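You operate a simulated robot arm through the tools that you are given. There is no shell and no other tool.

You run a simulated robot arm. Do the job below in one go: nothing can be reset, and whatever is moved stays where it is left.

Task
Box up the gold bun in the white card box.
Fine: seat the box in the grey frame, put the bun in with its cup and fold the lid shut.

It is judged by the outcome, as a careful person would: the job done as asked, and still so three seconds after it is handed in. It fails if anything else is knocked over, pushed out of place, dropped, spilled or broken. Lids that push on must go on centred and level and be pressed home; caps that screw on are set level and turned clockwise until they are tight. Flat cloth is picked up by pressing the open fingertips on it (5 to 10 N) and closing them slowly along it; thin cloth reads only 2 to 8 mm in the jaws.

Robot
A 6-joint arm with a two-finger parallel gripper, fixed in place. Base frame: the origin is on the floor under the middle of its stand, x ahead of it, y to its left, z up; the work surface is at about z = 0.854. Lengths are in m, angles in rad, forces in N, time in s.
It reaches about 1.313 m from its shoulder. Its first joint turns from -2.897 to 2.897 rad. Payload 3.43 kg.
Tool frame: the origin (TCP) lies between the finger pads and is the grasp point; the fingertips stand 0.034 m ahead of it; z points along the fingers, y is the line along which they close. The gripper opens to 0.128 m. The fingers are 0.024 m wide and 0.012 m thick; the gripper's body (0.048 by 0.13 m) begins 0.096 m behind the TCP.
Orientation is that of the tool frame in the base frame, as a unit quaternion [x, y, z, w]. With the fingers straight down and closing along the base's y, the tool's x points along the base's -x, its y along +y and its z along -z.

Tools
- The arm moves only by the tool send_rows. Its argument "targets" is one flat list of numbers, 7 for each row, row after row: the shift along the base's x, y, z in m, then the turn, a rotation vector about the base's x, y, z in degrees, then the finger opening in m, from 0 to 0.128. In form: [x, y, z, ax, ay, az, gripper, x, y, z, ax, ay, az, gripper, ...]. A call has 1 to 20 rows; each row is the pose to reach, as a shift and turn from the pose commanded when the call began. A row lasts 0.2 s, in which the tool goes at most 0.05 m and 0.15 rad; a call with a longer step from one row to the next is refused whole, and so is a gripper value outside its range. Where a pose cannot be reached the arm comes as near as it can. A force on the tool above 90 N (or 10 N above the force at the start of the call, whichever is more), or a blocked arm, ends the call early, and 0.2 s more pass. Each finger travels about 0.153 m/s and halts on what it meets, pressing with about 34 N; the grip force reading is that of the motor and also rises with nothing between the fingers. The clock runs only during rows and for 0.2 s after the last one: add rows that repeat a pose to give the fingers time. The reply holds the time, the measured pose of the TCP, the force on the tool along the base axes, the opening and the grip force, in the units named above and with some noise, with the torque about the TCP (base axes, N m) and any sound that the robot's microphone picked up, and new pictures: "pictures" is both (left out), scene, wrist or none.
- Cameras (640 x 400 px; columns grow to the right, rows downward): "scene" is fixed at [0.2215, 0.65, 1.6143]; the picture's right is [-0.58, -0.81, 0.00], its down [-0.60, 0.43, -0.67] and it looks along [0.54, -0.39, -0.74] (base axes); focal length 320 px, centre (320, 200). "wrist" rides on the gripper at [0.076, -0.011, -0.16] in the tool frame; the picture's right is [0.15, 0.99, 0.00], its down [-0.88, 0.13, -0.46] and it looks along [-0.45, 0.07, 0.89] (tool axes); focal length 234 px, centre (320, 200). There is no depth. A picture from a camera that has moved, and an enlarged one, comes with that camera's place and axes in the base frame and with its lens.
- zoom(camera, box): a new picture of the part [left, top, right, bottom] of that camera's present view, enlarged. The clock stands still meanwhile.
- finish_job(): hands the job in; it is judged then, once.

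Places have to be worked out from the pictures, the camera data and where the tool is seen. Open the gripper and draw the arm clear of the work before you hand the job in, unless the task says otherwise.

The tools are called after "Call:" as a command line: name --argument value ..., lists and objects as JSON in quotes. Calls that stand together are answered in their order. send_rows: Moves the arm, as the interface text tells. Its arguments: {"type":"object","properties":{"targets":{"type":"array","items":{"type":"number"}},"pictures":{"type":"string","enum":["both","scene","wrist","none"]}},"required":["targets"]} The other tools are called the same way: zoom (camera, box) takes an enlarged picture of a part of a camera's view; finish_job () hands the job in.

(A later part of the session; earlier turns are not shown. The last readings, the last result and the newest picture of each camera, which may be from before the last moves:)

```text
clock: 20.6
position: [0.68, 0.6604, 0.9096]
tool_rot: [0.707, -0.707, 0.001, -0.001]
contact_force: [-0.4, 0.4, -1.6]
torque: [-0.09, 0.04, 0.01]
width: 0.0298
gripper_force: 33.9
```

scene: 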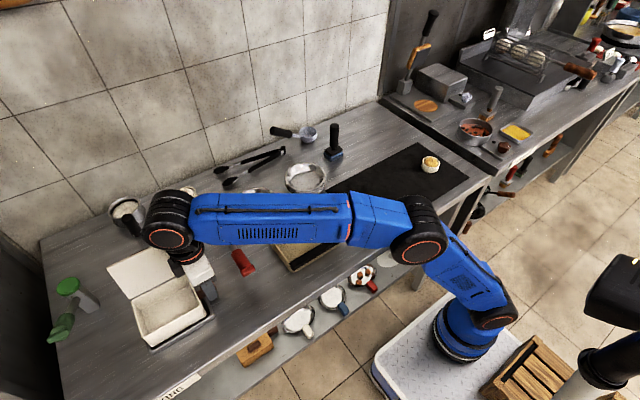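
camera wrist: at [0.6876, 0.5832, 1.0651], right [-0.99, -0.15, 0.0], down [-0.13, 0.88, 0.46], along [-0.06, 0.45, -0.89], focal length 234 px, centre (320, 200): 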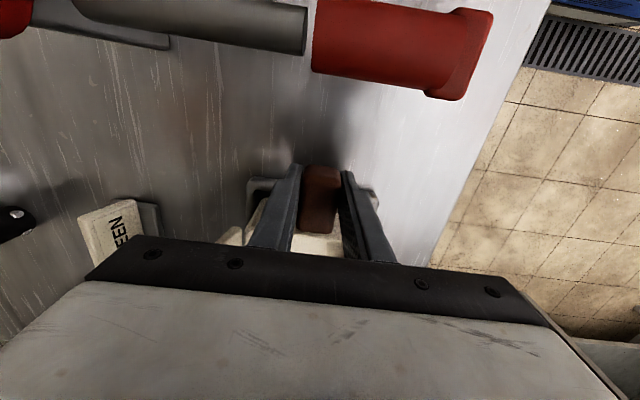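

It's free again at z 0.9096. I'll lower in 1.5 mm steps at this position.

Call:
send_rows --targets '[0, 0, -0.0015, 0, 0, 0, 0.01, 0, 0, -0.003, 0, 0, 0, 0.01, 0, 0, -0.0045, 0, 0, 0, 0.01, 0, 0, -0.006, 0, 0, 0, 0.01, 0, 0, -0.006, 0, 0, 0, 0.01]'

Call:
zoom --camera "scene" --box '[190, 290, 220, 320]'

Call:
zoom --camera "scene" --box '[145, 320, 175, 355]'

Call:
zoom --camera "wrist" --box '[235, 155, 405, 245]'

```text
clock: 21.8
position: [0.6794, 0.6614, 0.9027]
tool_rot: [-0.707, 0.707, -0.001, 0.001]
contact_force: [0.6, 1.0, -0.2]
torque: [0.01, 0.1, -0.03]
width: 0.0296
gripper_force: 33.9
camera wrist: at [0.691, 0.5863, 1.0633], right [-0.99, -0.15, 0.0], down [-0.13, 0.88, 0.46], along [-0.06, 0.45, -0.89], focal length 234 px, centre (320, 200)
```

scene: 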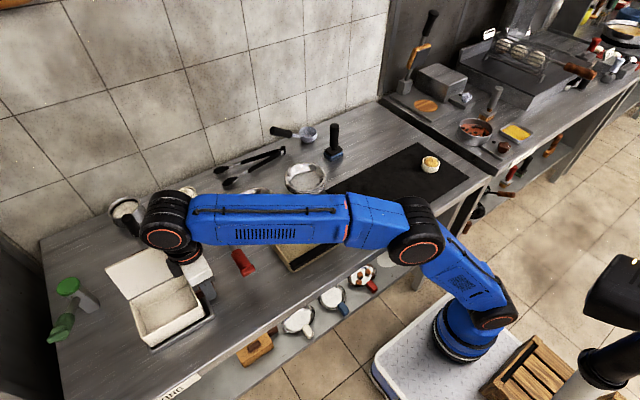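
wrist: 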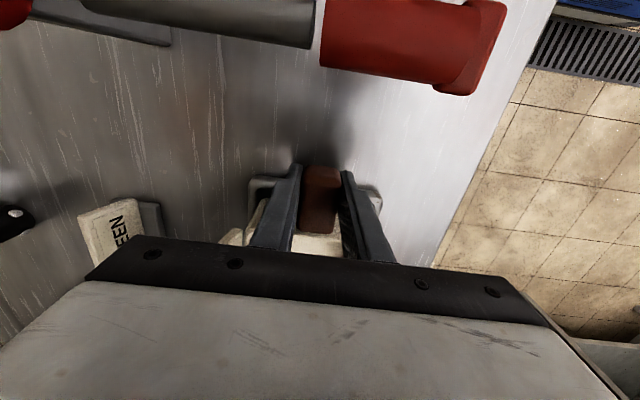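

```text
13.33 times, centred on (205, 305) of scene
camera zoom: at [0.2215, 0.65, 1.6143], right [-0.58, -0.81, 0.0], down [-0.6, 0.43, -0.67], along [0.54, -0.39, -0.74], focal length 4268 px, centre (1853, -1200)
```

zoom: 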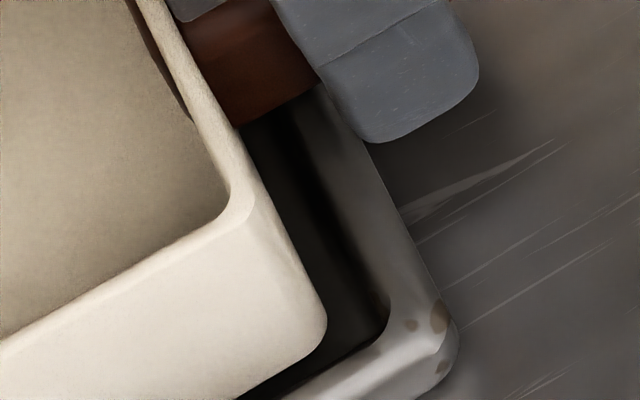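

```text
11.43 times, centred on (160, 338) of scene
camera zoom: at [0.2215, 0.65, 1.6143], right [-0.58, -0.81, 0.0], down [-0.6, 0.43, -0.67], along [0.54, -0.39, -0.74], focal length 3658 px, centre (2149, -1371)
```

zoom: 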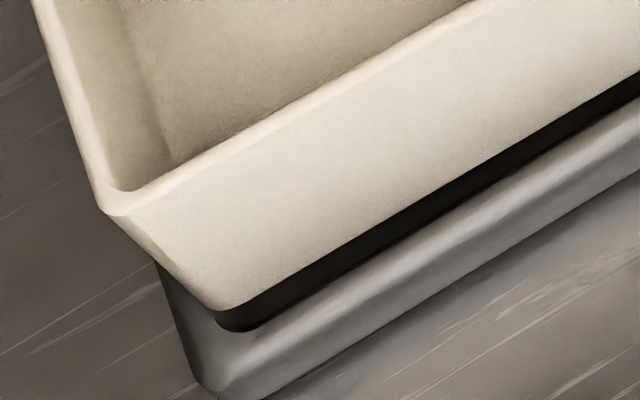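

```text
3.76 times, centred on (320, 200) of wrist
camera zoom: at [0.691, 0.5863, 1.0633], right [-0.99, -0.15, 0.0], down [-0.13, 0.88, 0.46], along [-0.06, 0.45, -0.89], focal length 882 px, centre (320, 200)
```

zoom: 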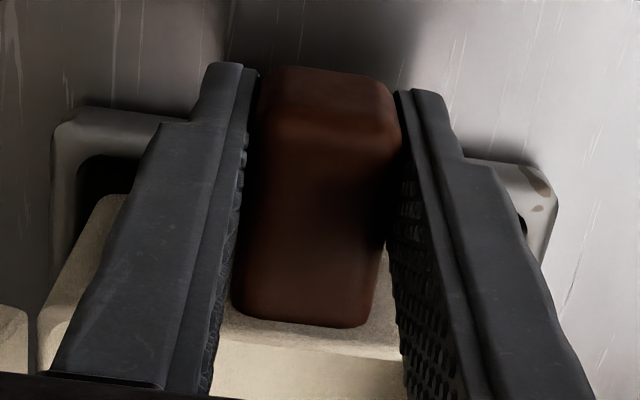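

Now the gap is about 10 mm on the -y side but only 1 mm on the +y side, while x looks centred. I'll lift slightly, shift -4.5 mm in y and lower again.

Call:
send_rows --targets '[0, 0, 0.003, 0, 0, 0, 0.01, 0, -0.002, 0.004, 0, 0, 0, 0.01, 0, -0.0045, 0.004, 0, 0, 0, 0.01, 0, -0.0045, 0.002, 0, 0, 0, 0.01, 0, -0.0045, 0, 0, 0, 0, 0.01, 0, -0.0045, -0.0015, 0, 0, 0, 0.01, 0, -0.0045, -0.003, 0, 0, 0, 0.01, 0, -0.0045, -0.003, 0, 0, 0, 0.01]'

Call:
zoom --camera "scene" --box '[190, 290, 220, 320]'

Call:
zoom --camera "scene" --box '[145, 320, 175, 355]'

```text
clock: 23.6
position: [0.6799, 0.6568, 0.9011]
tool_rot: [0.708, -0.707, 0.001, 0.0]
contact_force: [-0.4, -0.4, -1.6]
torque: [-0.15, 0.02, 0.0]
width: 0.0298
gripper_force: 34.1
camera wrist: at [0.6917, 0.5812, 1.0608], right [-0.99, -0.15, 0.0], down [-0.13, 0.88, 0.46], along [-0.06, 0.45, -0.89], focal length 234 px, centre (320, 200)
```

scene: 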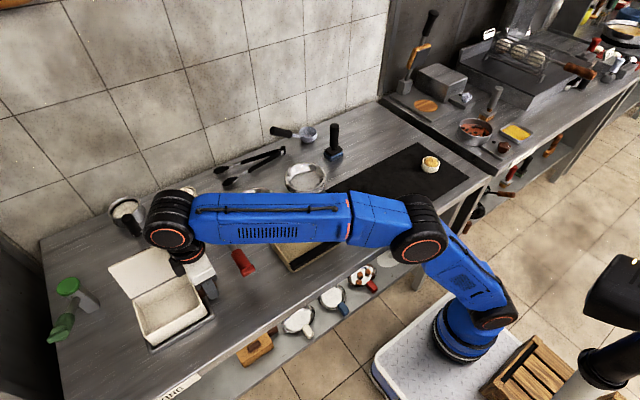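
wrist: 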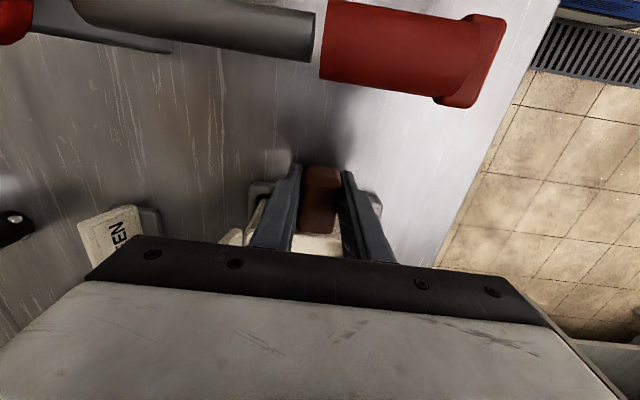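

```text
13.33 times, centred on (205, 305) of scene
camera zoom: at [0.2215, 0.65, 1.6143], right [-0.58, -0.81, 0.0], down [-0.6, 0.43, -0.67], along [0.54, -0.39, -0.74], focal length 4268 px, centre (1853, -1200)
```

zoom: 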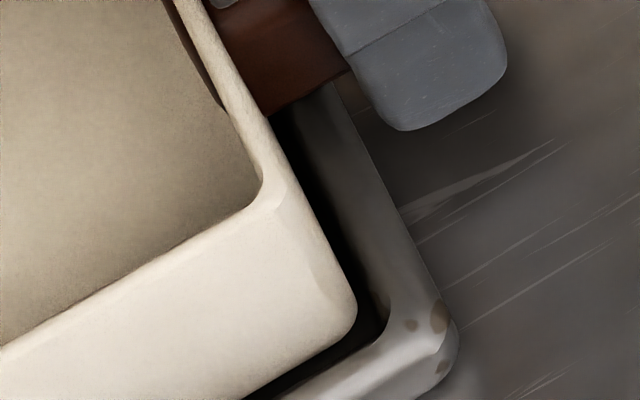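

```text
11.43 times, centred on (160, 338) of scene
camera zoom: at [0.2215, 0.65, 1.6143], right [-0.58, -0.81, 0.0], down [-0.6, 0.43, -0.67], along [0.54, -0.39, -0.74], focal length 3658 px, centre (2149, -1371)
```

zoom: 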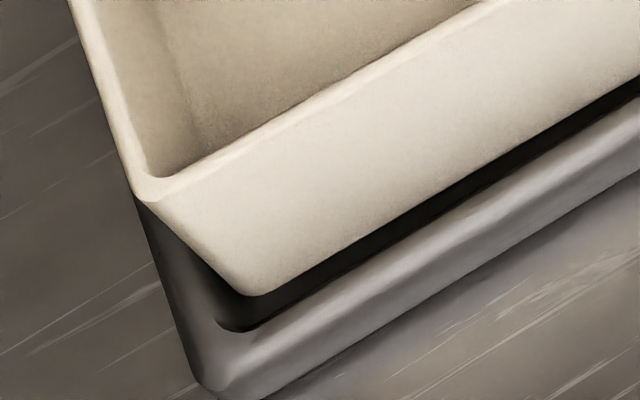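

There's no contact at z 0.9011 and the gaps are even on both sides. I'll keep lowering gently until the box rests on the frame floor.

Call:
send_rows --targets '[0, 0, -0.0015, 0, 0, 0, 0.01, 0, 0, -0.003, 0, 0, 0, 0.01, 0, 0, -0.0045, 0, 0, 0, 0.01, 0, 0, -0.006, 0, 0, 0, 0.01, 0, 0, -0.006, 0, 0, 0, 0.01]'

Call:
zoom --camera "scene" --box '[190, 290, 220, 320]'

Call:
zoom --camera "scene" --box '[145, 320, 175, 355]'

```text
clock: 24.8
position: [0.6808, 0.6563, 0.8943]
tool_rot: [-0.707, 0.708, -0.001, 0.001]
contact_force: [1.1, 0.6, 0.9]
torque: [-0.06, 0.12, -0.06]
width: 0.0299
gripper_force: 33.7
camera wrist: at [0.6916, 0.5818, 1.0543], right [-0.99, -0.15, 0.0], down [-0.13, 0.88, 0.46], along [-0.06, 0.45, -0.89], focal length 234 px, centre (320, 200)
```

scene: 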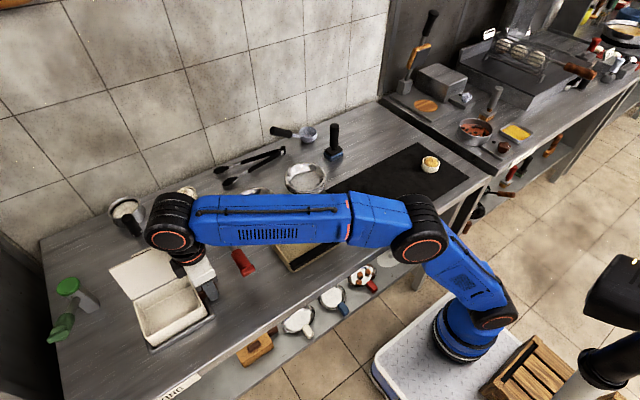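
wrist: 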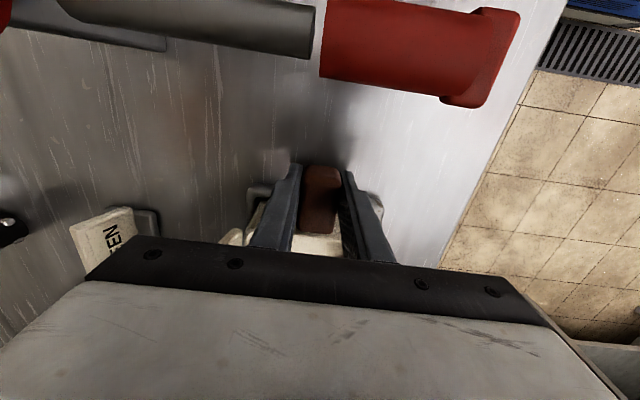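

```text
13.33 times, centred on (205, 305) of scene
camera zoom: at [0.2215, 0.65, 1.6143], right [-0.58, -0.81, 0.0], down [-0.6, 0.43, -0.67], along [0.54, -0.39, -0.74], focal length 4268 px, centre (1853, -1200)
```

zoom: 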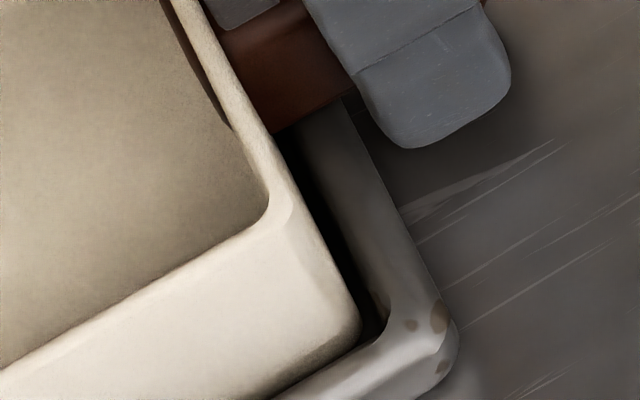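

```text
11.43 times, centred on (160, 338) of scene
camera zoom: at [0.2215, 0.65, 1.6143], right [-0.58, -0.81, 0.0], down [-0.6, 0.43, -0.67], along [0.54, -0.39, -0.74], focal length 3658 px, centre (2149, -1371)
```

zoom: 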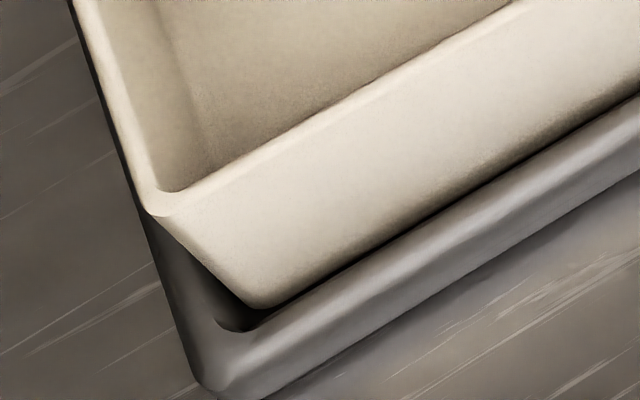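

The box has dropped into the frame at z 0.8943 with light contact. I'll press another 2 mm to confirm it's bottomed out.

Call:
send_rows --targets '[0, 0, -0.001, 0, 0, 0, 0.01, 0, 0, -0.002, 0, 0, 0, 0.01, 0, 0, -0.002, 0, 0, 0, 0.01]' --pictures "none"

```text
clock: 25.6
position: [0.6808, 0.6572, 0.8944]
tool_rot: [0.707, -0.707, 0.0, -0.002]
contact_force: [5.2, 1.0, 22.4]
torque: [0.64, 0.39, -0.13]
width: 0.0297
gripper_force: 33.8
```

It's firm at z 0.8944 with 24 N upward, which matches table level, so the box is bottomed out. I'll ease off the pressure, open the fingers and lift clear.

Call:
send_rows --targets '[0, 0, 0.0015, 0, 0, 0, 0.01, 0, 0, 0.002, 0, 0, 0, 0.025, 0, 0, 0.002, 0, 0, 0, 0.04, 0, 0, 0.002, 0, 0, 0, 0.05, 0, 0, 0.02, 0, 0, 0, 0.05, 0, 0, 0.045, 0, 0, 0, 0.05, 0, 0, 0.07, 0, 0, 0, 0.05, 0, 0, 0.09, 0, 0, 0, 0.05, 0, 0, 0.09, 0, 0, 0, 0.05]'

Call:
zoom --camera "scene" --box '[90, 230, 230, 360]'

Call:
zoom --camera "wrist" --box '[200, 100, 440, 250]'

```text
clock: 27.6
position: [0.6803, 0.6556, 0.984]
tool_rot: [0.707, -0.707, 0.001, -0.001]
contact_force: [-0.7, -0.3, -0.1]
torque: [-0.01, 0.02, -0.06]
width: 0.0501
gripper_force: 0.0
camera wrist: at [0.6916, 0.581, 1.1432], right [-0.99, -0.15, 0.0], down [-0.13, 0.88, 0.46], along [-0.06, 0.45, -0.89], focal length 234 px, centre (320, 200)
```

scene: 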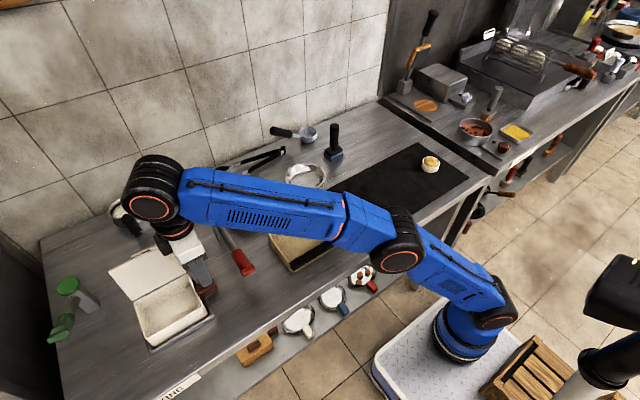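
wrist: 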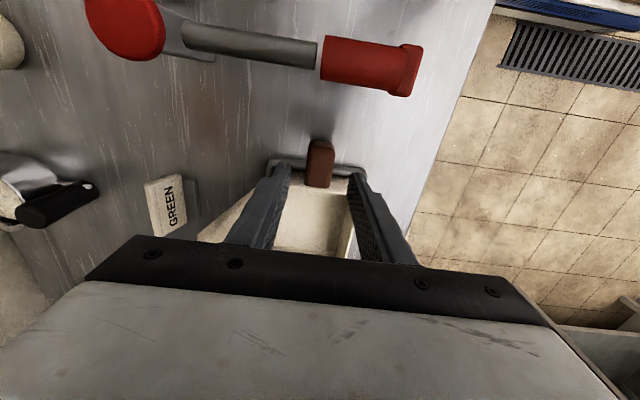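

```text
3.08 times, centred on (160, 295) of scene
camera zoom: at [0.2215, 0.65, 1.6143], right [-0.58, -0.81, 0.0], down [-0.6, 0.43, -0.67], along [0.54, -0.39, -0.74], focal length 985 px, centre (812, -92)
```

zoom: 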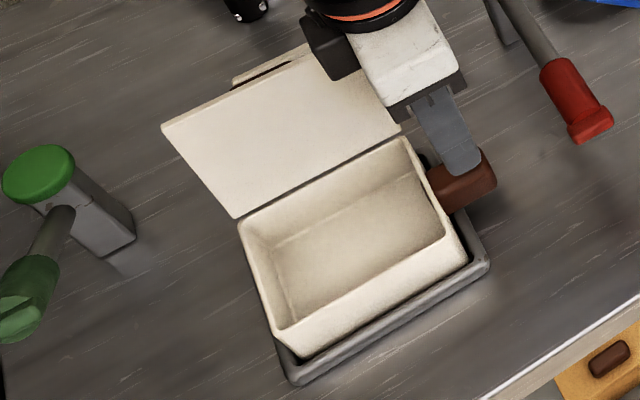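

```text
2.67 times, centred on (320, 175) of wrist
camera zoom: at [0.6916, 0.581, 1.1432], right [-0.99, -0.15, 0.0], down [-0.13, 0.88, 0.46], along [-0.06, 0.45, -0.89], focal length 624 px, centre (320, 267)
```

zoom: 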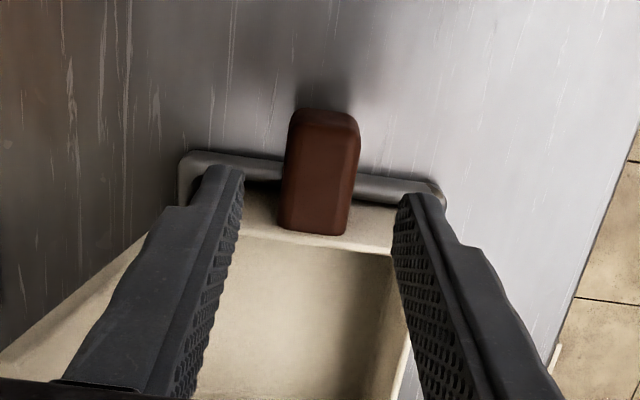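

The box sits level inside the frame with even gaps. Next is the bun: I'll rise as I move back along -y, clear of the lever, turn the gripper back by 90° and look at the cup.

Call:
send_rows --targets '[0, -0.02, 0.015, 0, 0, 0, 0.05, 0, -0.05, 0.04, 0, 0, 0, 0.05, 0, -0.09, 0.07, 0, 0, 0, 0.05, 0, -0.13, 0.09, 0, 0, 0, 0.06, 0, -0.175, 0.11, 0, 0, 0, 0.08, 0, -0.22, 0.11, 0, 0, -7, 0.1, 0, -0.265, 0.11, 0, 0, -14, 0.1, 0, -0.31, 0.11, 0, 0, -21, 0.1, 0, -0.355, 0.11, 0, 0, -28, 0.1, 0, -0.4, 0.11, 0, 0, -35, 0.1, 0, -0.445, 0.11, 0, 0, -42, 0.1, 0, -0.49, 0.11, 0, 0, -49, 0.1, 0, -0.535, 0.11, 0, 0, -56, 0.1, 0, -0.58, 0.11, 0, 0, -63, 0.1, 0, -0.625, 0.11, 0, 0, -70, 0.1, 0, -0.67, 0.11, 0, 0, -77, 0.1, 0, -0.71, 0.11, 0, 0, -84, 0.1, 0, -0.745, 0.11, 0, 0, -90, 0.1, 0, -0.76, 0.11, 0, 0, -90, 0.1, 0, -0.76, 0.11, 0, 0, -90, 0.1]'

Call:
zoom --camera "scene" --box '[50, 180, 290, 350]'

```text
clock: 31.8
position: [0.6822, -0.1054, 1.0913]
tool_rot: [0.0, 1.0, 0.0, 0.0]
contact_force: [0.2, -0.1, -0.1]
torque: [0.02, -0.02, 0.0]
width: 0.1001
gripper_force: 0.1
camera wrist: at [0.6067, -0.1148, 1.2518], right [-0.15, 0.99, 0.0], down [0.88, 0.13, 0.46], along [0.45, 0.06, -0.89], focal length 234 px, centre (320, 200)
```

scene: 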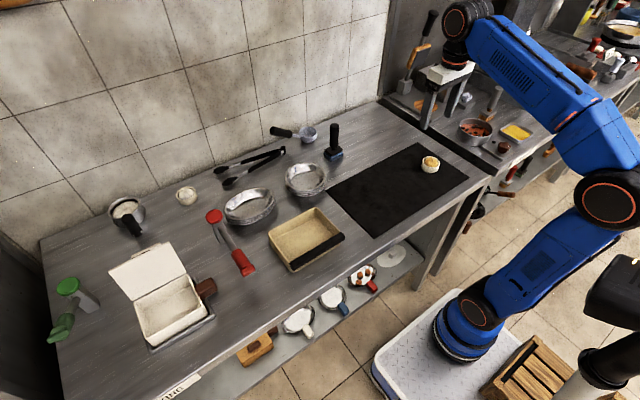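
wrist: 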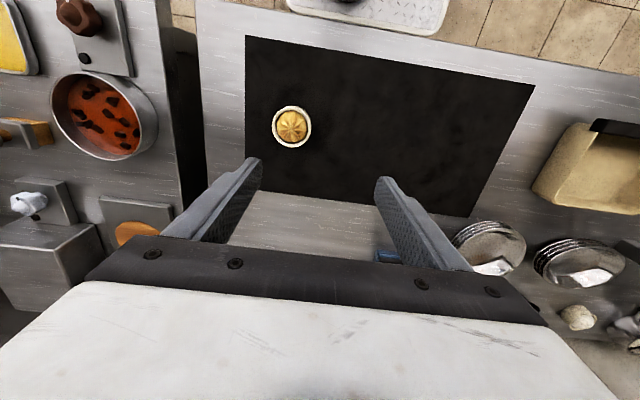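

```text
2.35 times, centred on (170, 265) of scene
camera zoom: at [0.2215, 0.65, 1.6143], right [-0.58, -0.81, 0.0], down [-0.6, 0.43, -0.67], along [0.54, -0.39, -0.74], focal length 753 px, centre (673, 47)
```

zoom: 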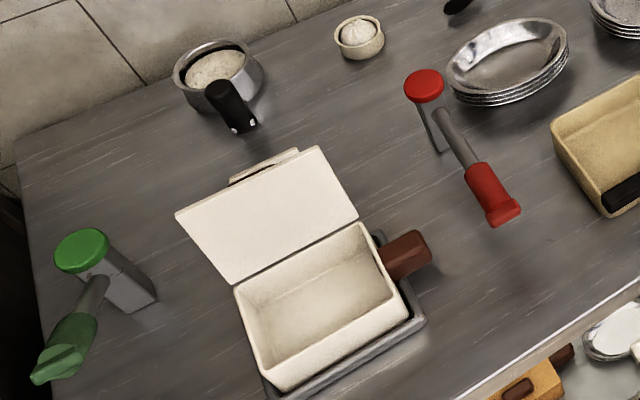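

The box stays put in the frame, and the gold bun's cup is near (0.676, -0.148). To reach the far box later the gripper needs to lean inward, so I'll tilt it 20° about y now and hover over the cup.

Call:
send_rows --targets '[-0.004, -0.015, -0.02, 0, -7, 0, 0.1, -0.008, -0.03, -0.04, 0, -14, 0, 0.1, -0.013, -0.0425, -0.06, 0, -20, 0, 0.1, -0.013, -0.0425, -0.08, 0, -20, 0, 0.1, -0.013, -0.0425, -0.08, 0, -20, 0, 0.1]'

Call:
zoom --camera "wrist" --box '[220, 60, 420, 210]'

Call:
zoom --camera "scene" --box '[400, 110, 480, 190]'

```text
clock: 33.0
position: [0.6661, -0.1465, 1.0144]
tool_rot: [0.001, 0.985, -0.002, 0.174]
contact_force: [0.1, 0.5, 0.6]
torque: [-0.01, -0.01, 0.0]
width: 0.1002
gripper_force: 0.0
camera wrist: at [0.5408, -0.1562, 1.1382], right [-0.14, 0.99, -0.05], down [0.67, 0.13, 0.73], along [0.73, 0.06, -0.68], focal length 234 px, centre (320, 200)
```

scene: 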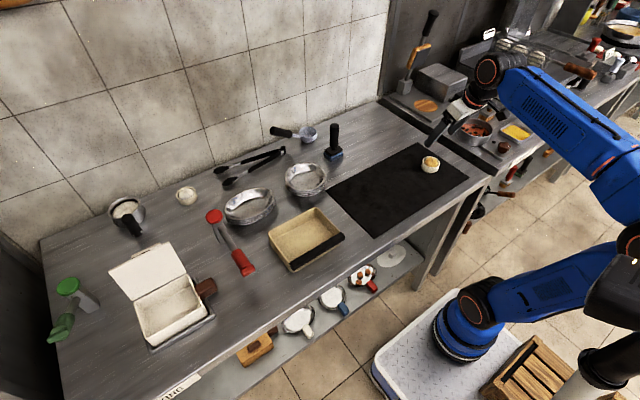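
wrist: 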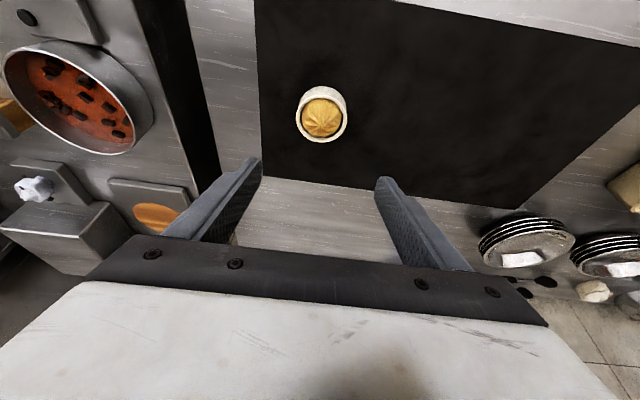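

```text
2.67 times, centred on (320, 135) of wrist
camera zoom: at [0.5408, -0.1562, 1.1382], right [-0.14, 0.99, -0.05], down [0.67, 0.13, 0.73], along [0.73, 0.06, -0.68], focal length 624 px, centre (320, 373)
```

zoom: 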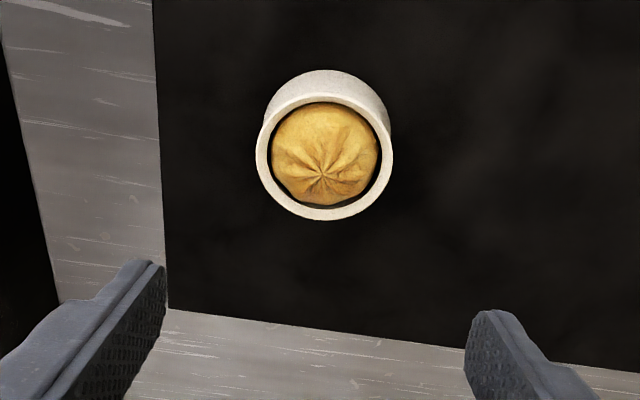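

```text
5.00 times, centred on (440, 150) of scene
camera zoom: at [0.2215, 0.65, 1.6143], right [-0.58, -0.81, 0.0], down [-0.6, 0.43, -0.67], along [0.54, -0.39, -0.74], focal length 1600 px, centre (-280, 450)
```

zoom: 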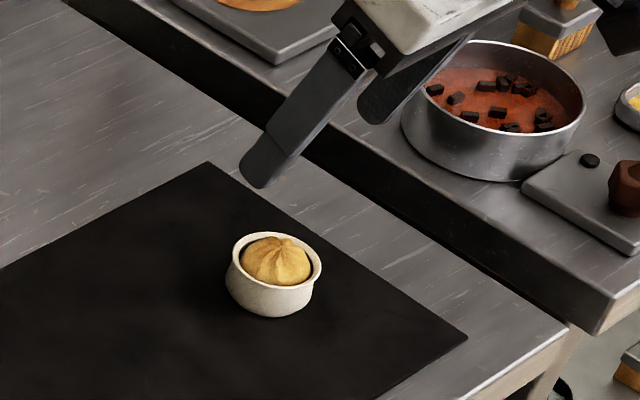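

The cup's rim is about 59 mm across, about 35 mm tall, centred near (0.672, -0.149). I'll lower around it with the fingers open, offset slightly in -x to allow for the tilt.

Call:
send_rows --targets '[-0.001, -0.002, -0.03, 0, 0, 0, 0.1, -0.001, -0.002, -0.06, 0, 0, 0, 0.1, -0.001, -0.002, -0.085, 0, 0, 0, 0.1, -0.001, -0.002, -0.085, 0, 0, 0, 0.1]'

Call:
zoom --camera "wrist" --box '[220, 60, 420, 260]'

Call:
zoom --camera "scene" --box '[400, 110, 480, 190]'

```text
clock: 34.0
position: [0.6661, -0.1483, 0.9274]
tool_rot: [0.001, 0.985, -0.002, 0.174]
contact_force: [0.2, 0.5, 0.2]
torque: [-0.01, -0.01, -0.03]
width: 0.1
gripper_force: 0.1
camera wrist: at [0.5409, -0.1581, 1.0516], right [-0.14, 0.99, -0.05], down [0.67, 0.13, 0.73], along [0.73, 0.06, -0.68], focal length 234 px, centre (320, 200)
```

scene: 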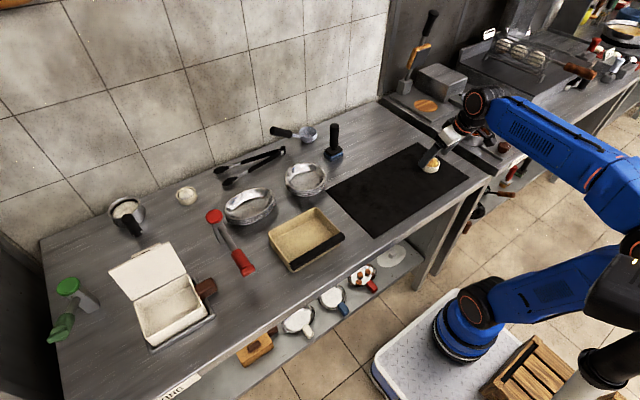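
wrist: 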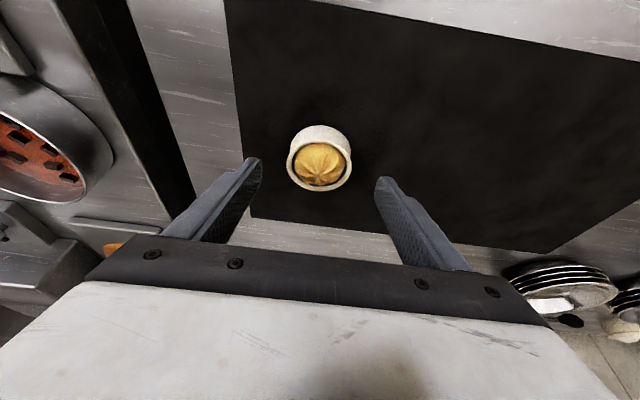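

```text
2.00 times, centred on (320, 160) of wrist
camera zoom: at [0.5409, -0.1581, 1.0516], right [-0.14, 0.99, -0.05], down [0.67, 0.13, 0.73], along [0.73, 0.06, -0.68], focal length 468 px, centre (320, 280)
```

zoom: 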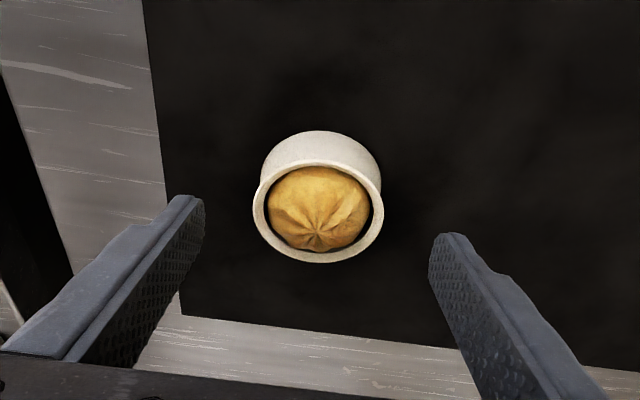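

```text
5.00 times, centred on (440, 150) of scene
camera zoom: at [0.2215, 0.65, 1.6143], right [-0.58, -0.81, 0.0], down [-0.6, 0.43, -0.67], along [0.54, -0.39, -0.74], focal length 1600 px, centre (-280, 450)
```

zoom: 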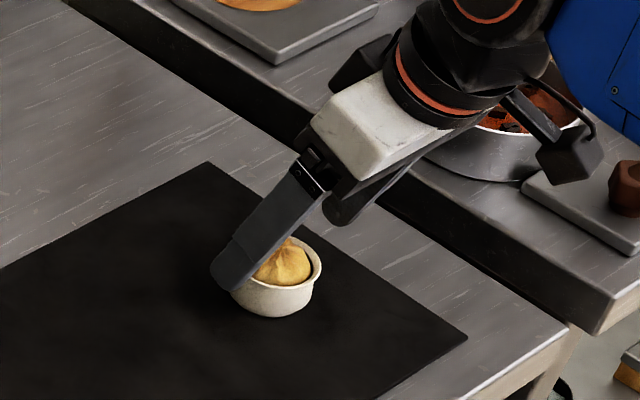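

The rim centre refines to about (0.670, -0.149). I'll shift -4 mm in x and -1 mm in y, then lower the last 3 cm.

Call:
send_rows --targets '[-0.002, -0.001, -0.01, 0, 0, 0, 0.1, -0.004, -0.001, -0.02, 0, 0, 0, 0.1, -0.004, -0.001, -0.0295, 0, 0, 0, 0.1, -0.004, -0.001, -0.0295, 0, 0, 0, 0.1]'

Call:
zoom --camera "scene" --box '[400, 110, 480, 190]'

```text
clock: 35.0
position: [0.6626, -0.1493, 0.8979]
tool_rot: [0.0, 0.985, -0.002, 0.174]
contact_force: [0.5, -0.4, -0.3]
torque: [-0.01, 0.01, 0.04]
width: 0.1002
gripper_force: 0.2
camera wrist: at [0.5373, -0.1592, 1.0232], right [-0.14, 0.99, -0.05], down [0.67, 0.13, 0.73], along [0.73, 0.06, -0.68], focal length 234 px, centre (320, 200)
```

scene: 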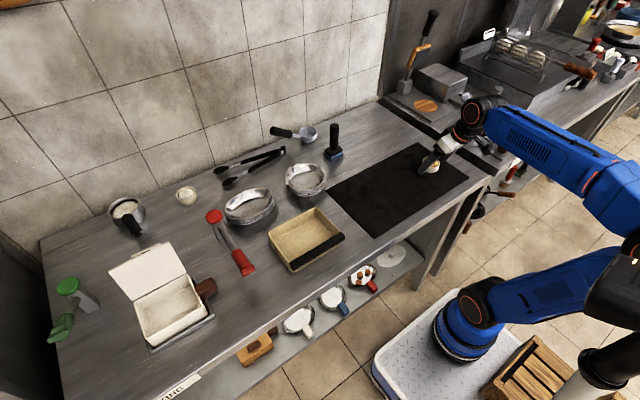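
wrist: 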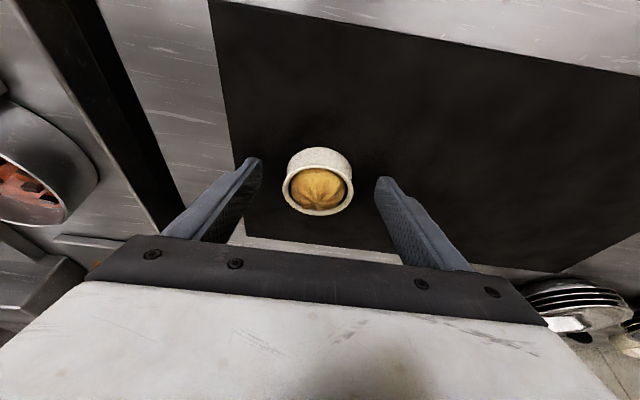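

```text
5.00 times, centred on (440, 150) of scene
camera zoom: at [0.2215, 0.65, 1.6143], right [-0.58, -0.81, 0.0], down [-0.6, 0.43, -0.67], along [0.54, -0.39, -0.74], focal length 1600 px, centre (-280, 450)
```

zoom: 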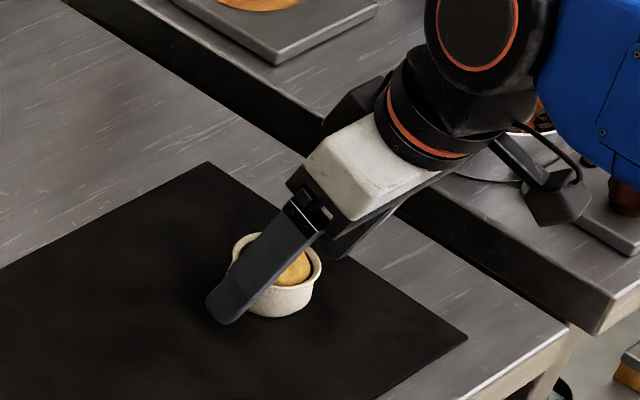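

The cup is centred between the fingers. I'll close slowly on it.

Call:
send_rows --targets '[0, 0, 0, 0, 0, 0, 0.08, 0, 0, 0, 0, 0, 0, 0.07, 0, 0, 0, 0, 0, 0, 0.062, 0, 0, 0, 0, 0, 0, 0.056, 0, 0, 0, 0, 0, 0, 0.05, 0, 0, 0, 0, 0, 0, 0.04, 0, 0, 0, 0, 0, 0, 0.04]'

Call:
zoom --camera "wrist" --box '[220, 100, 420, 260]'

```text
clock: 36.6
position: [0.6614, -0.1487, 0.8986]
tool_rot: [0.001, 0.985, -0.001, 0.173]
contact_force: [-0.4, -1.1, 2.5]
torque: [0.02, -0.03, 0.0]
width: 0.0559
gripper_force: 33.8
camera wrist: at [0.5373, -0.1592, 1.0233], right [-0.14, 0.99, -0.05], down [0.67, 0.13, 0.73], along [0.73, 0.06, -0.68], focal length 234 px, centre (320, 200)
```

scene: 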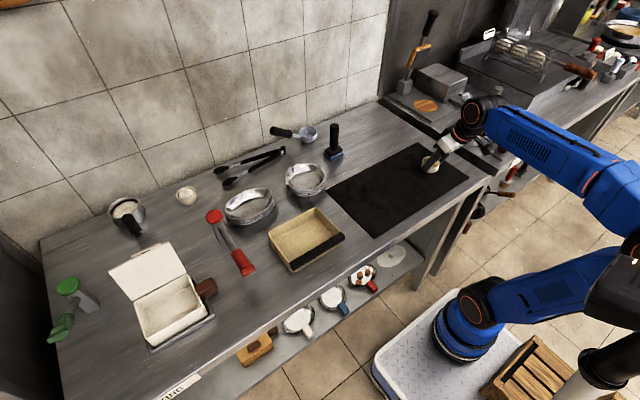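
wrist: 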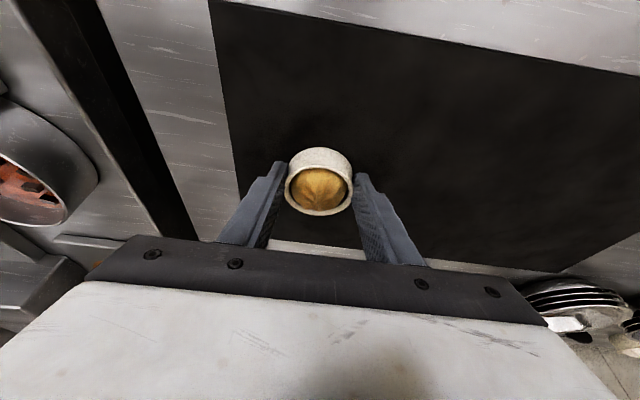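

```text
2.50 times, centred on (320, 180) of wrist
camera zoom: at [0.5373, -0.1592, 1.0233], right [-0.14, 0.99, -0.05], down [0.67, 0.13, 0.73], along [0.73, 0.06, -0.68], focal length 585 px, centre (320, 250)
```

zoom: 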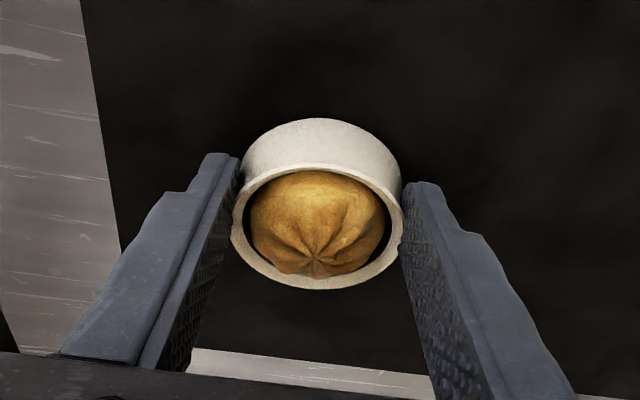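

It's gripped at 55.9 mm with 34 N. I'll lift gently and check that the cup stays upright.

Call:
send_rows --targets '[0, 0, 0.004, 0, 0, 0, 0.04, 0, 0, 0.01, 0, 0, 0, 0.04, 0, 0, 0.02, 0, 0, 0, 0.04, 0, 0, 0.035, 0, 0, 0, 0.04, 0, 0, 0.05, 0, 0, 0, 0.04, 0, 0, 0.05, 0, 0, 0, 0.04]'

Call:
zoom --camera "wrist" --box '[220, 100, 420, 260]'

Call:
zoom --camera "scene" --box '[400, 110, 480, 190]'

```text
clock: 38.0
position: [0.6628, -0.1504, 0.9491]
tool_rot: [0.0, 0.985, -0.002, 0.173]
contact_force: [-0.1, -1.0, -0.2]
torque: [0.01, -0.01, 0.0]
width: 0.056
gripper_force: 34.2
camera wrist: at [0.5371, -0.16, 1.0733], right [-0.14, 0.99, -0.05], down [0.67, 0.13, 0.73], along [0.73, 0.06, -0.68], focal length 234 px, centre (320, 200)
```

scene: 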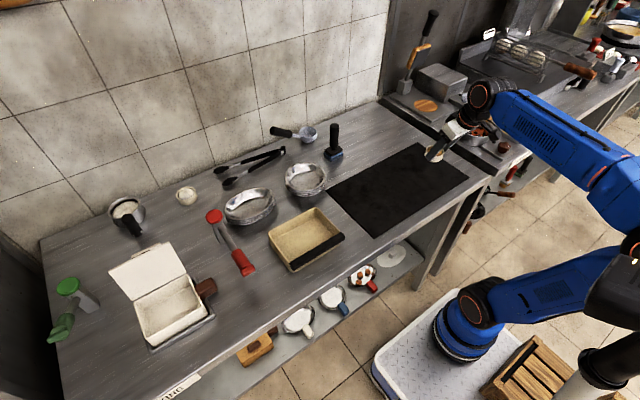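
wrist: 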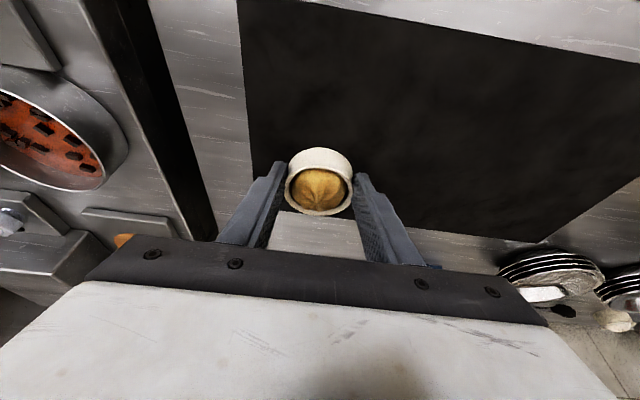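

```text
2.50 times, centred on (320, 180) of wrist
camera zoom: at [0.5371, -0.16, 1.0733], right [-0.14, 0.99, -0.05], down [0.67, 0.13, 0.73], along [0.73, 0.06, -0.68], focal length 585 px, centre (320, 250)
```

zoom: 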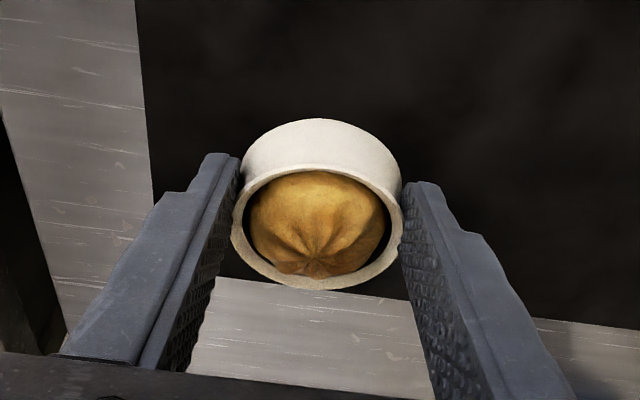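

```text
5.00 times, centred on (440, 150) of scene
camera zoom: at [0.2215, 0.65, 1.6143], right [-0.58, -0.81, 0.0], down [-0.6, 0.43, -0.67], along [0.54, -0.39, -0.74], focal length 1600 px, centre (-280, 450)
```

zoom: 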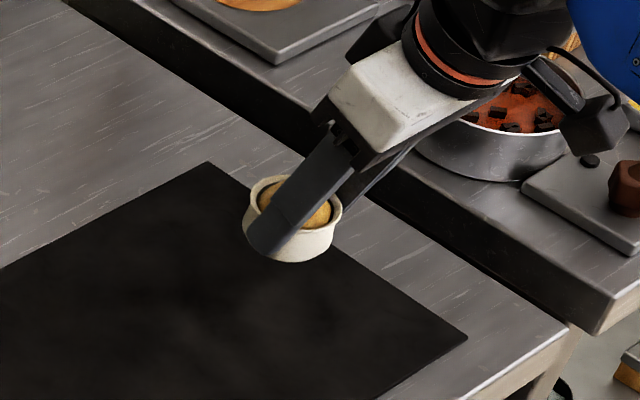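

The cup is held upright. I'll lift high and carry it along +y toward the box, staying well above the lever and tray.

Call:
send_rows --targets '[0, 0, 0.03, 0, 0, 0, 0.04, 0, 0, 0.07, 0, 0, 0, 0.04, 0, 0, 0.11, 0, 0, 0, 0.04, 0, 0.015, 0.135, 0, 0, 0, 0.04, 0, 0.045, 0.14, 0, 0, 0, 0.04, 0, 0.085, 0.14, 0, 0, 0, 0.04, 0.001, 0.125, 0.14, 0, 0, 0, 0.04, 0.002, 0.165, 0.14, 0, 0, 0, 0.04, 0.003, 0.205, 0.14, 0, 0, 0, 0.04, 0.004, 0.245, 0.14, 0, 0, 0, 0.04, 0.005, 0.285, 0.14, 0, 0, 0, 0.04, 0.006, 0.325, 0.14, 0, 0, 0, 0.04, 0.007, 0.365, 0.14, 0, 0, 0, 0.04, 0.008, 0.405, 0.14, 0, 0, 0, 0.04, 0.009, 0.445, 0.14, 0, 0, 0, 0.04, 0.009, 0.485, 0.14, 0, 0, 0, 0.04, 0.009, 0.525, 0.14, 0, 0, 0, 0.04, 0.009, 0.56, 0.14, 0, 0, 0, 0.04, 0.009, 0.58, 0.14, 0, 0, 0, 0.04, 0.009, 0.585, 0.14, 0, 0, 0, 0.04]'

```text
clock: 42.2
position: [0.6703, 0.4373, 1.0882]
tool_rot: [0.0, 0.985, -0.002, 0.174]
contact_force: [-1.6, -0.4, -0.6]
torque: [0.0, 0.0, 0.0]
width: 0.0555
gripper_force: 34.2
camera wrist: at [0.545, 0.4272, 1.2125], right [-0.14, 0.99, -0.05], down [0.67, 0.13, 0.73], along [0.73, 0.06, -0.68], focal length 234 px, centre (320, 200)
```

scene: 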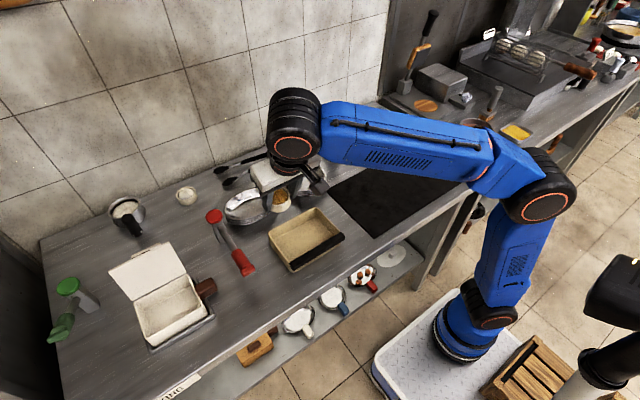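
wrist: 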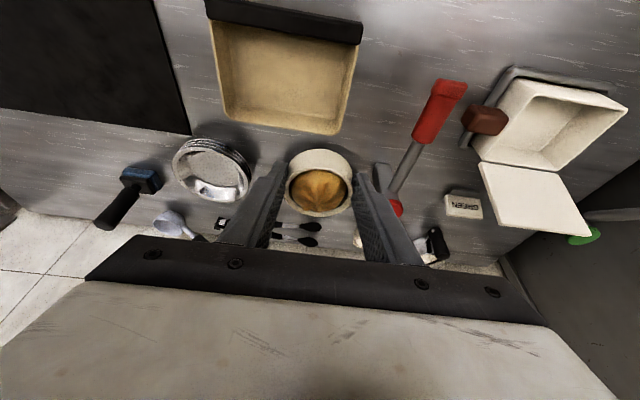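

The cup is steady, and this view shows the box, the handle and the lever clearly. I'll continue to just above the box.

Call:
send_rows --targets '[0, 0.025, 0, 0, 0, 0, 0.04, 0, 0.06, 0, 0, 0, 0, 0.04, 0, 0.1, -0.005, 0, 0, 0, 0.04, 0, 0.14, -0.015, 0, 0, 0, 0.04, 0.001, 0.18, -0.03, 0, 0, 0, 0.04, 0.001, 0.215, -0.05, 0, 0, 0, 0.04, 0.001, 0.245, -0.07, 0, 0, 0, 0.04, 0.001, 0.265, -0.085, 0, 0, 0, 0.04, 0.001, 0.265, -0.09, 0, 0, 0, 0.04, 0.001, 0.265, -0.09, 0, 0, 0, 0.04]'

Call:
zoom --camera "scene" --box '[90, 230, 230, 360]'

Call:
zoom --camera "wrist" --box '[180, 80, 460, 260]'

```text
clock: 44.4
position: [0.6714, 0.701, 0.9972]
tool_rot: [-0.001, 0.985, -0.001, 0.174]
contact_force: [0.2, -0.3, -0.5]
torque: [0.0, 0.03, 0.0]
width: 0.0551
gripper_force: 33.9
camera wrist: at [0.5457, 0.6916, 1.1216], right [-0.14, 0.99, -0.05], down [0.67, 0.13, 0.73], along [0.73, 0.07, -0.68], focal length 234 px, centre (320, 200)
```

scene: 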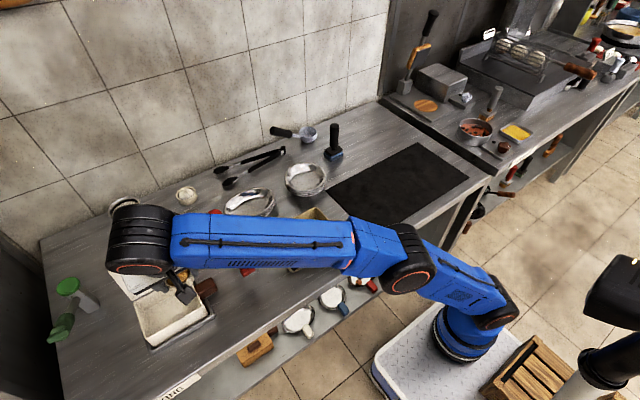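
wrist: 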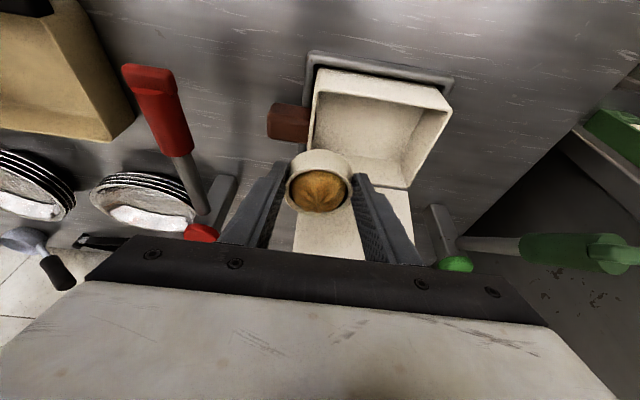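

```text
3.08 times, centred on (160, 295) of scene
camera zoom: at [0.2215, 0.65, 1.6143], right [-0.58, -0.81, 0.0], down [-0.6, 0.43, -0.67], along [0.54, -0.39, -0.74], focal length 985 px, centre (812, -92)
```

zoom: 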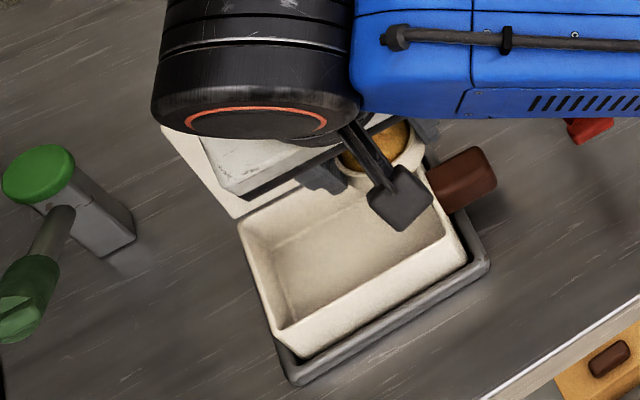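

```text
2.22 times, centred on (320, 170) of wrist
camera zoom: at [0.5457, 0.6916, 1.1216], right [-0.14, 0.99, -0.05], down [0.67, 0.13, 0.73], along [0.73, 0.07, -0.68], focal length 520 px, centre (320, 267)
```

zoom: 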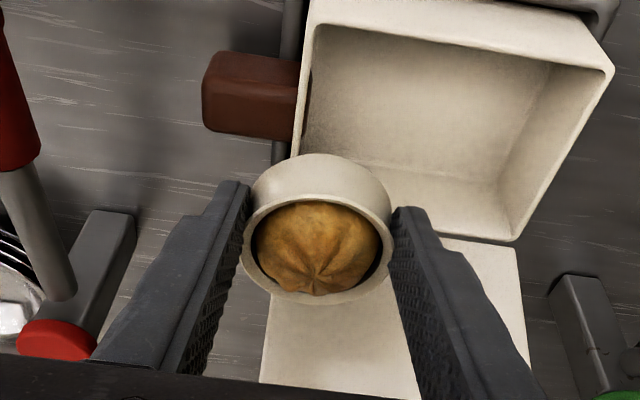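

The box interior is centred near (0.681, 0.752). I'll move the cup over the centre at this height and check before lowering.

Call:
send_rows --targets '[0, 0.02, -0.003, 0, 0, 0, 0.04, 0.0005, 0.04, -0.007, 0, 0, 0, 0.04, 0.001, 0.05, -0.01, 0, 0, 0, 0.04, 0.001, 0.05, -0.01, 0, 0, 0, 0.04]'

Call:
zoom --camera "wrist" --box '[180, 80, 460, 260]'

Call:
zoom --camera "scene" --box '[90, 230, 230, 360]'

```text
clock: 45.4
position: [0.6681, 0.7395, 0.978]
tool_rot: [-0.001, 0.985, -0.002, 0.173]
contact_force: [-0.8, -0.1, 0.5]
torque: [0.01, -0.01, 0.03]
width: 0.0547
gripper_force: 34.1
out of reach, approached as far as the arm can: row 2, 3, 4
camera wrist: at [0.5424, 0.7297, 1.1032], right [-0.14, 0.99, -0.05], down [0.67, 0.13, 0.73], along [0.73, 0.06, -0.68], focal length 234 px, centre (320, 200)
```

scene: 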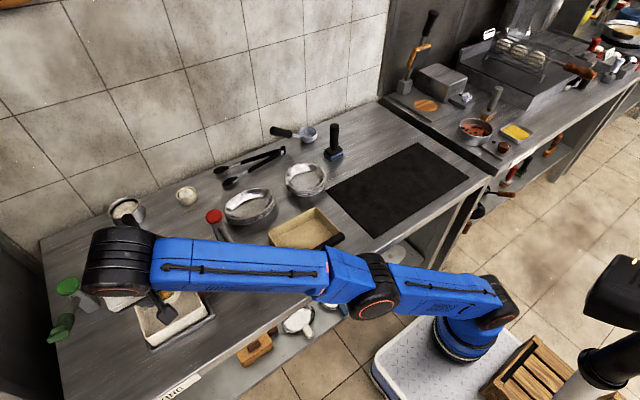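
wrist: 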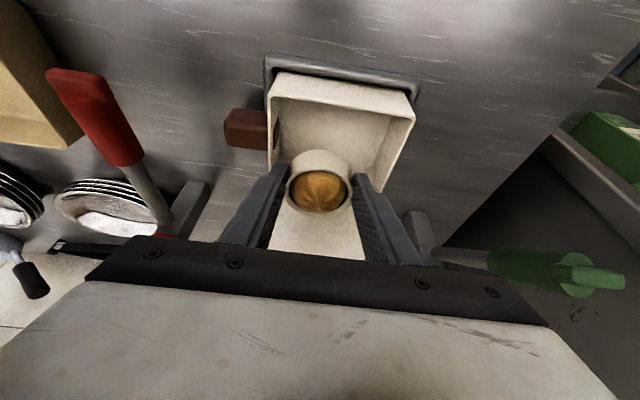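

```text
2.22 times, centred on (320, 170) of wrist
camera zoom: at [0.5424, 0.7297, 1.1032], right [-0.14, 0.99, -0.05], down [0.67, 0.13, 0.73], along [0.73, 0.06, -0.68], focal length 520 px, centre (320, 267)
```

zoom: 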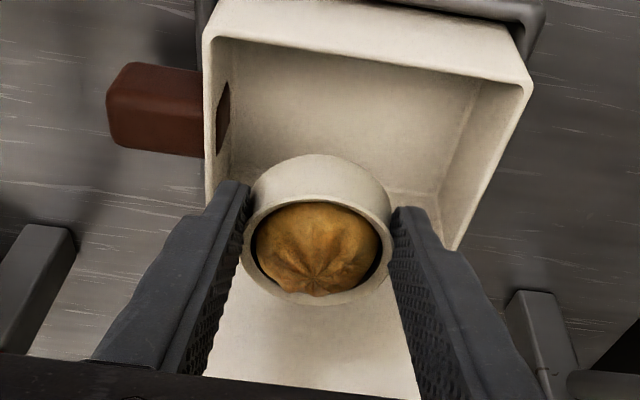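

```text
3.08 times, centred on (160, 295) of scene
camera zoom: at [0.2215, 0.65, 1.6143], right [-0.58, -0.81, 0.0], down [-0.6, 0.43, -0.67], along [0.54, -0.39, -0.74], focal length 985 px, centre (812, -92)
```

zoom: 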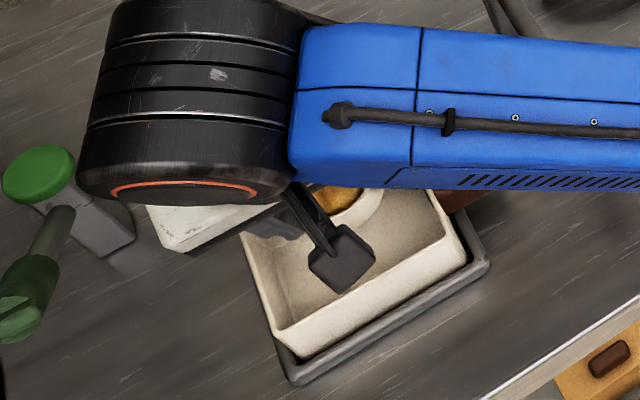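

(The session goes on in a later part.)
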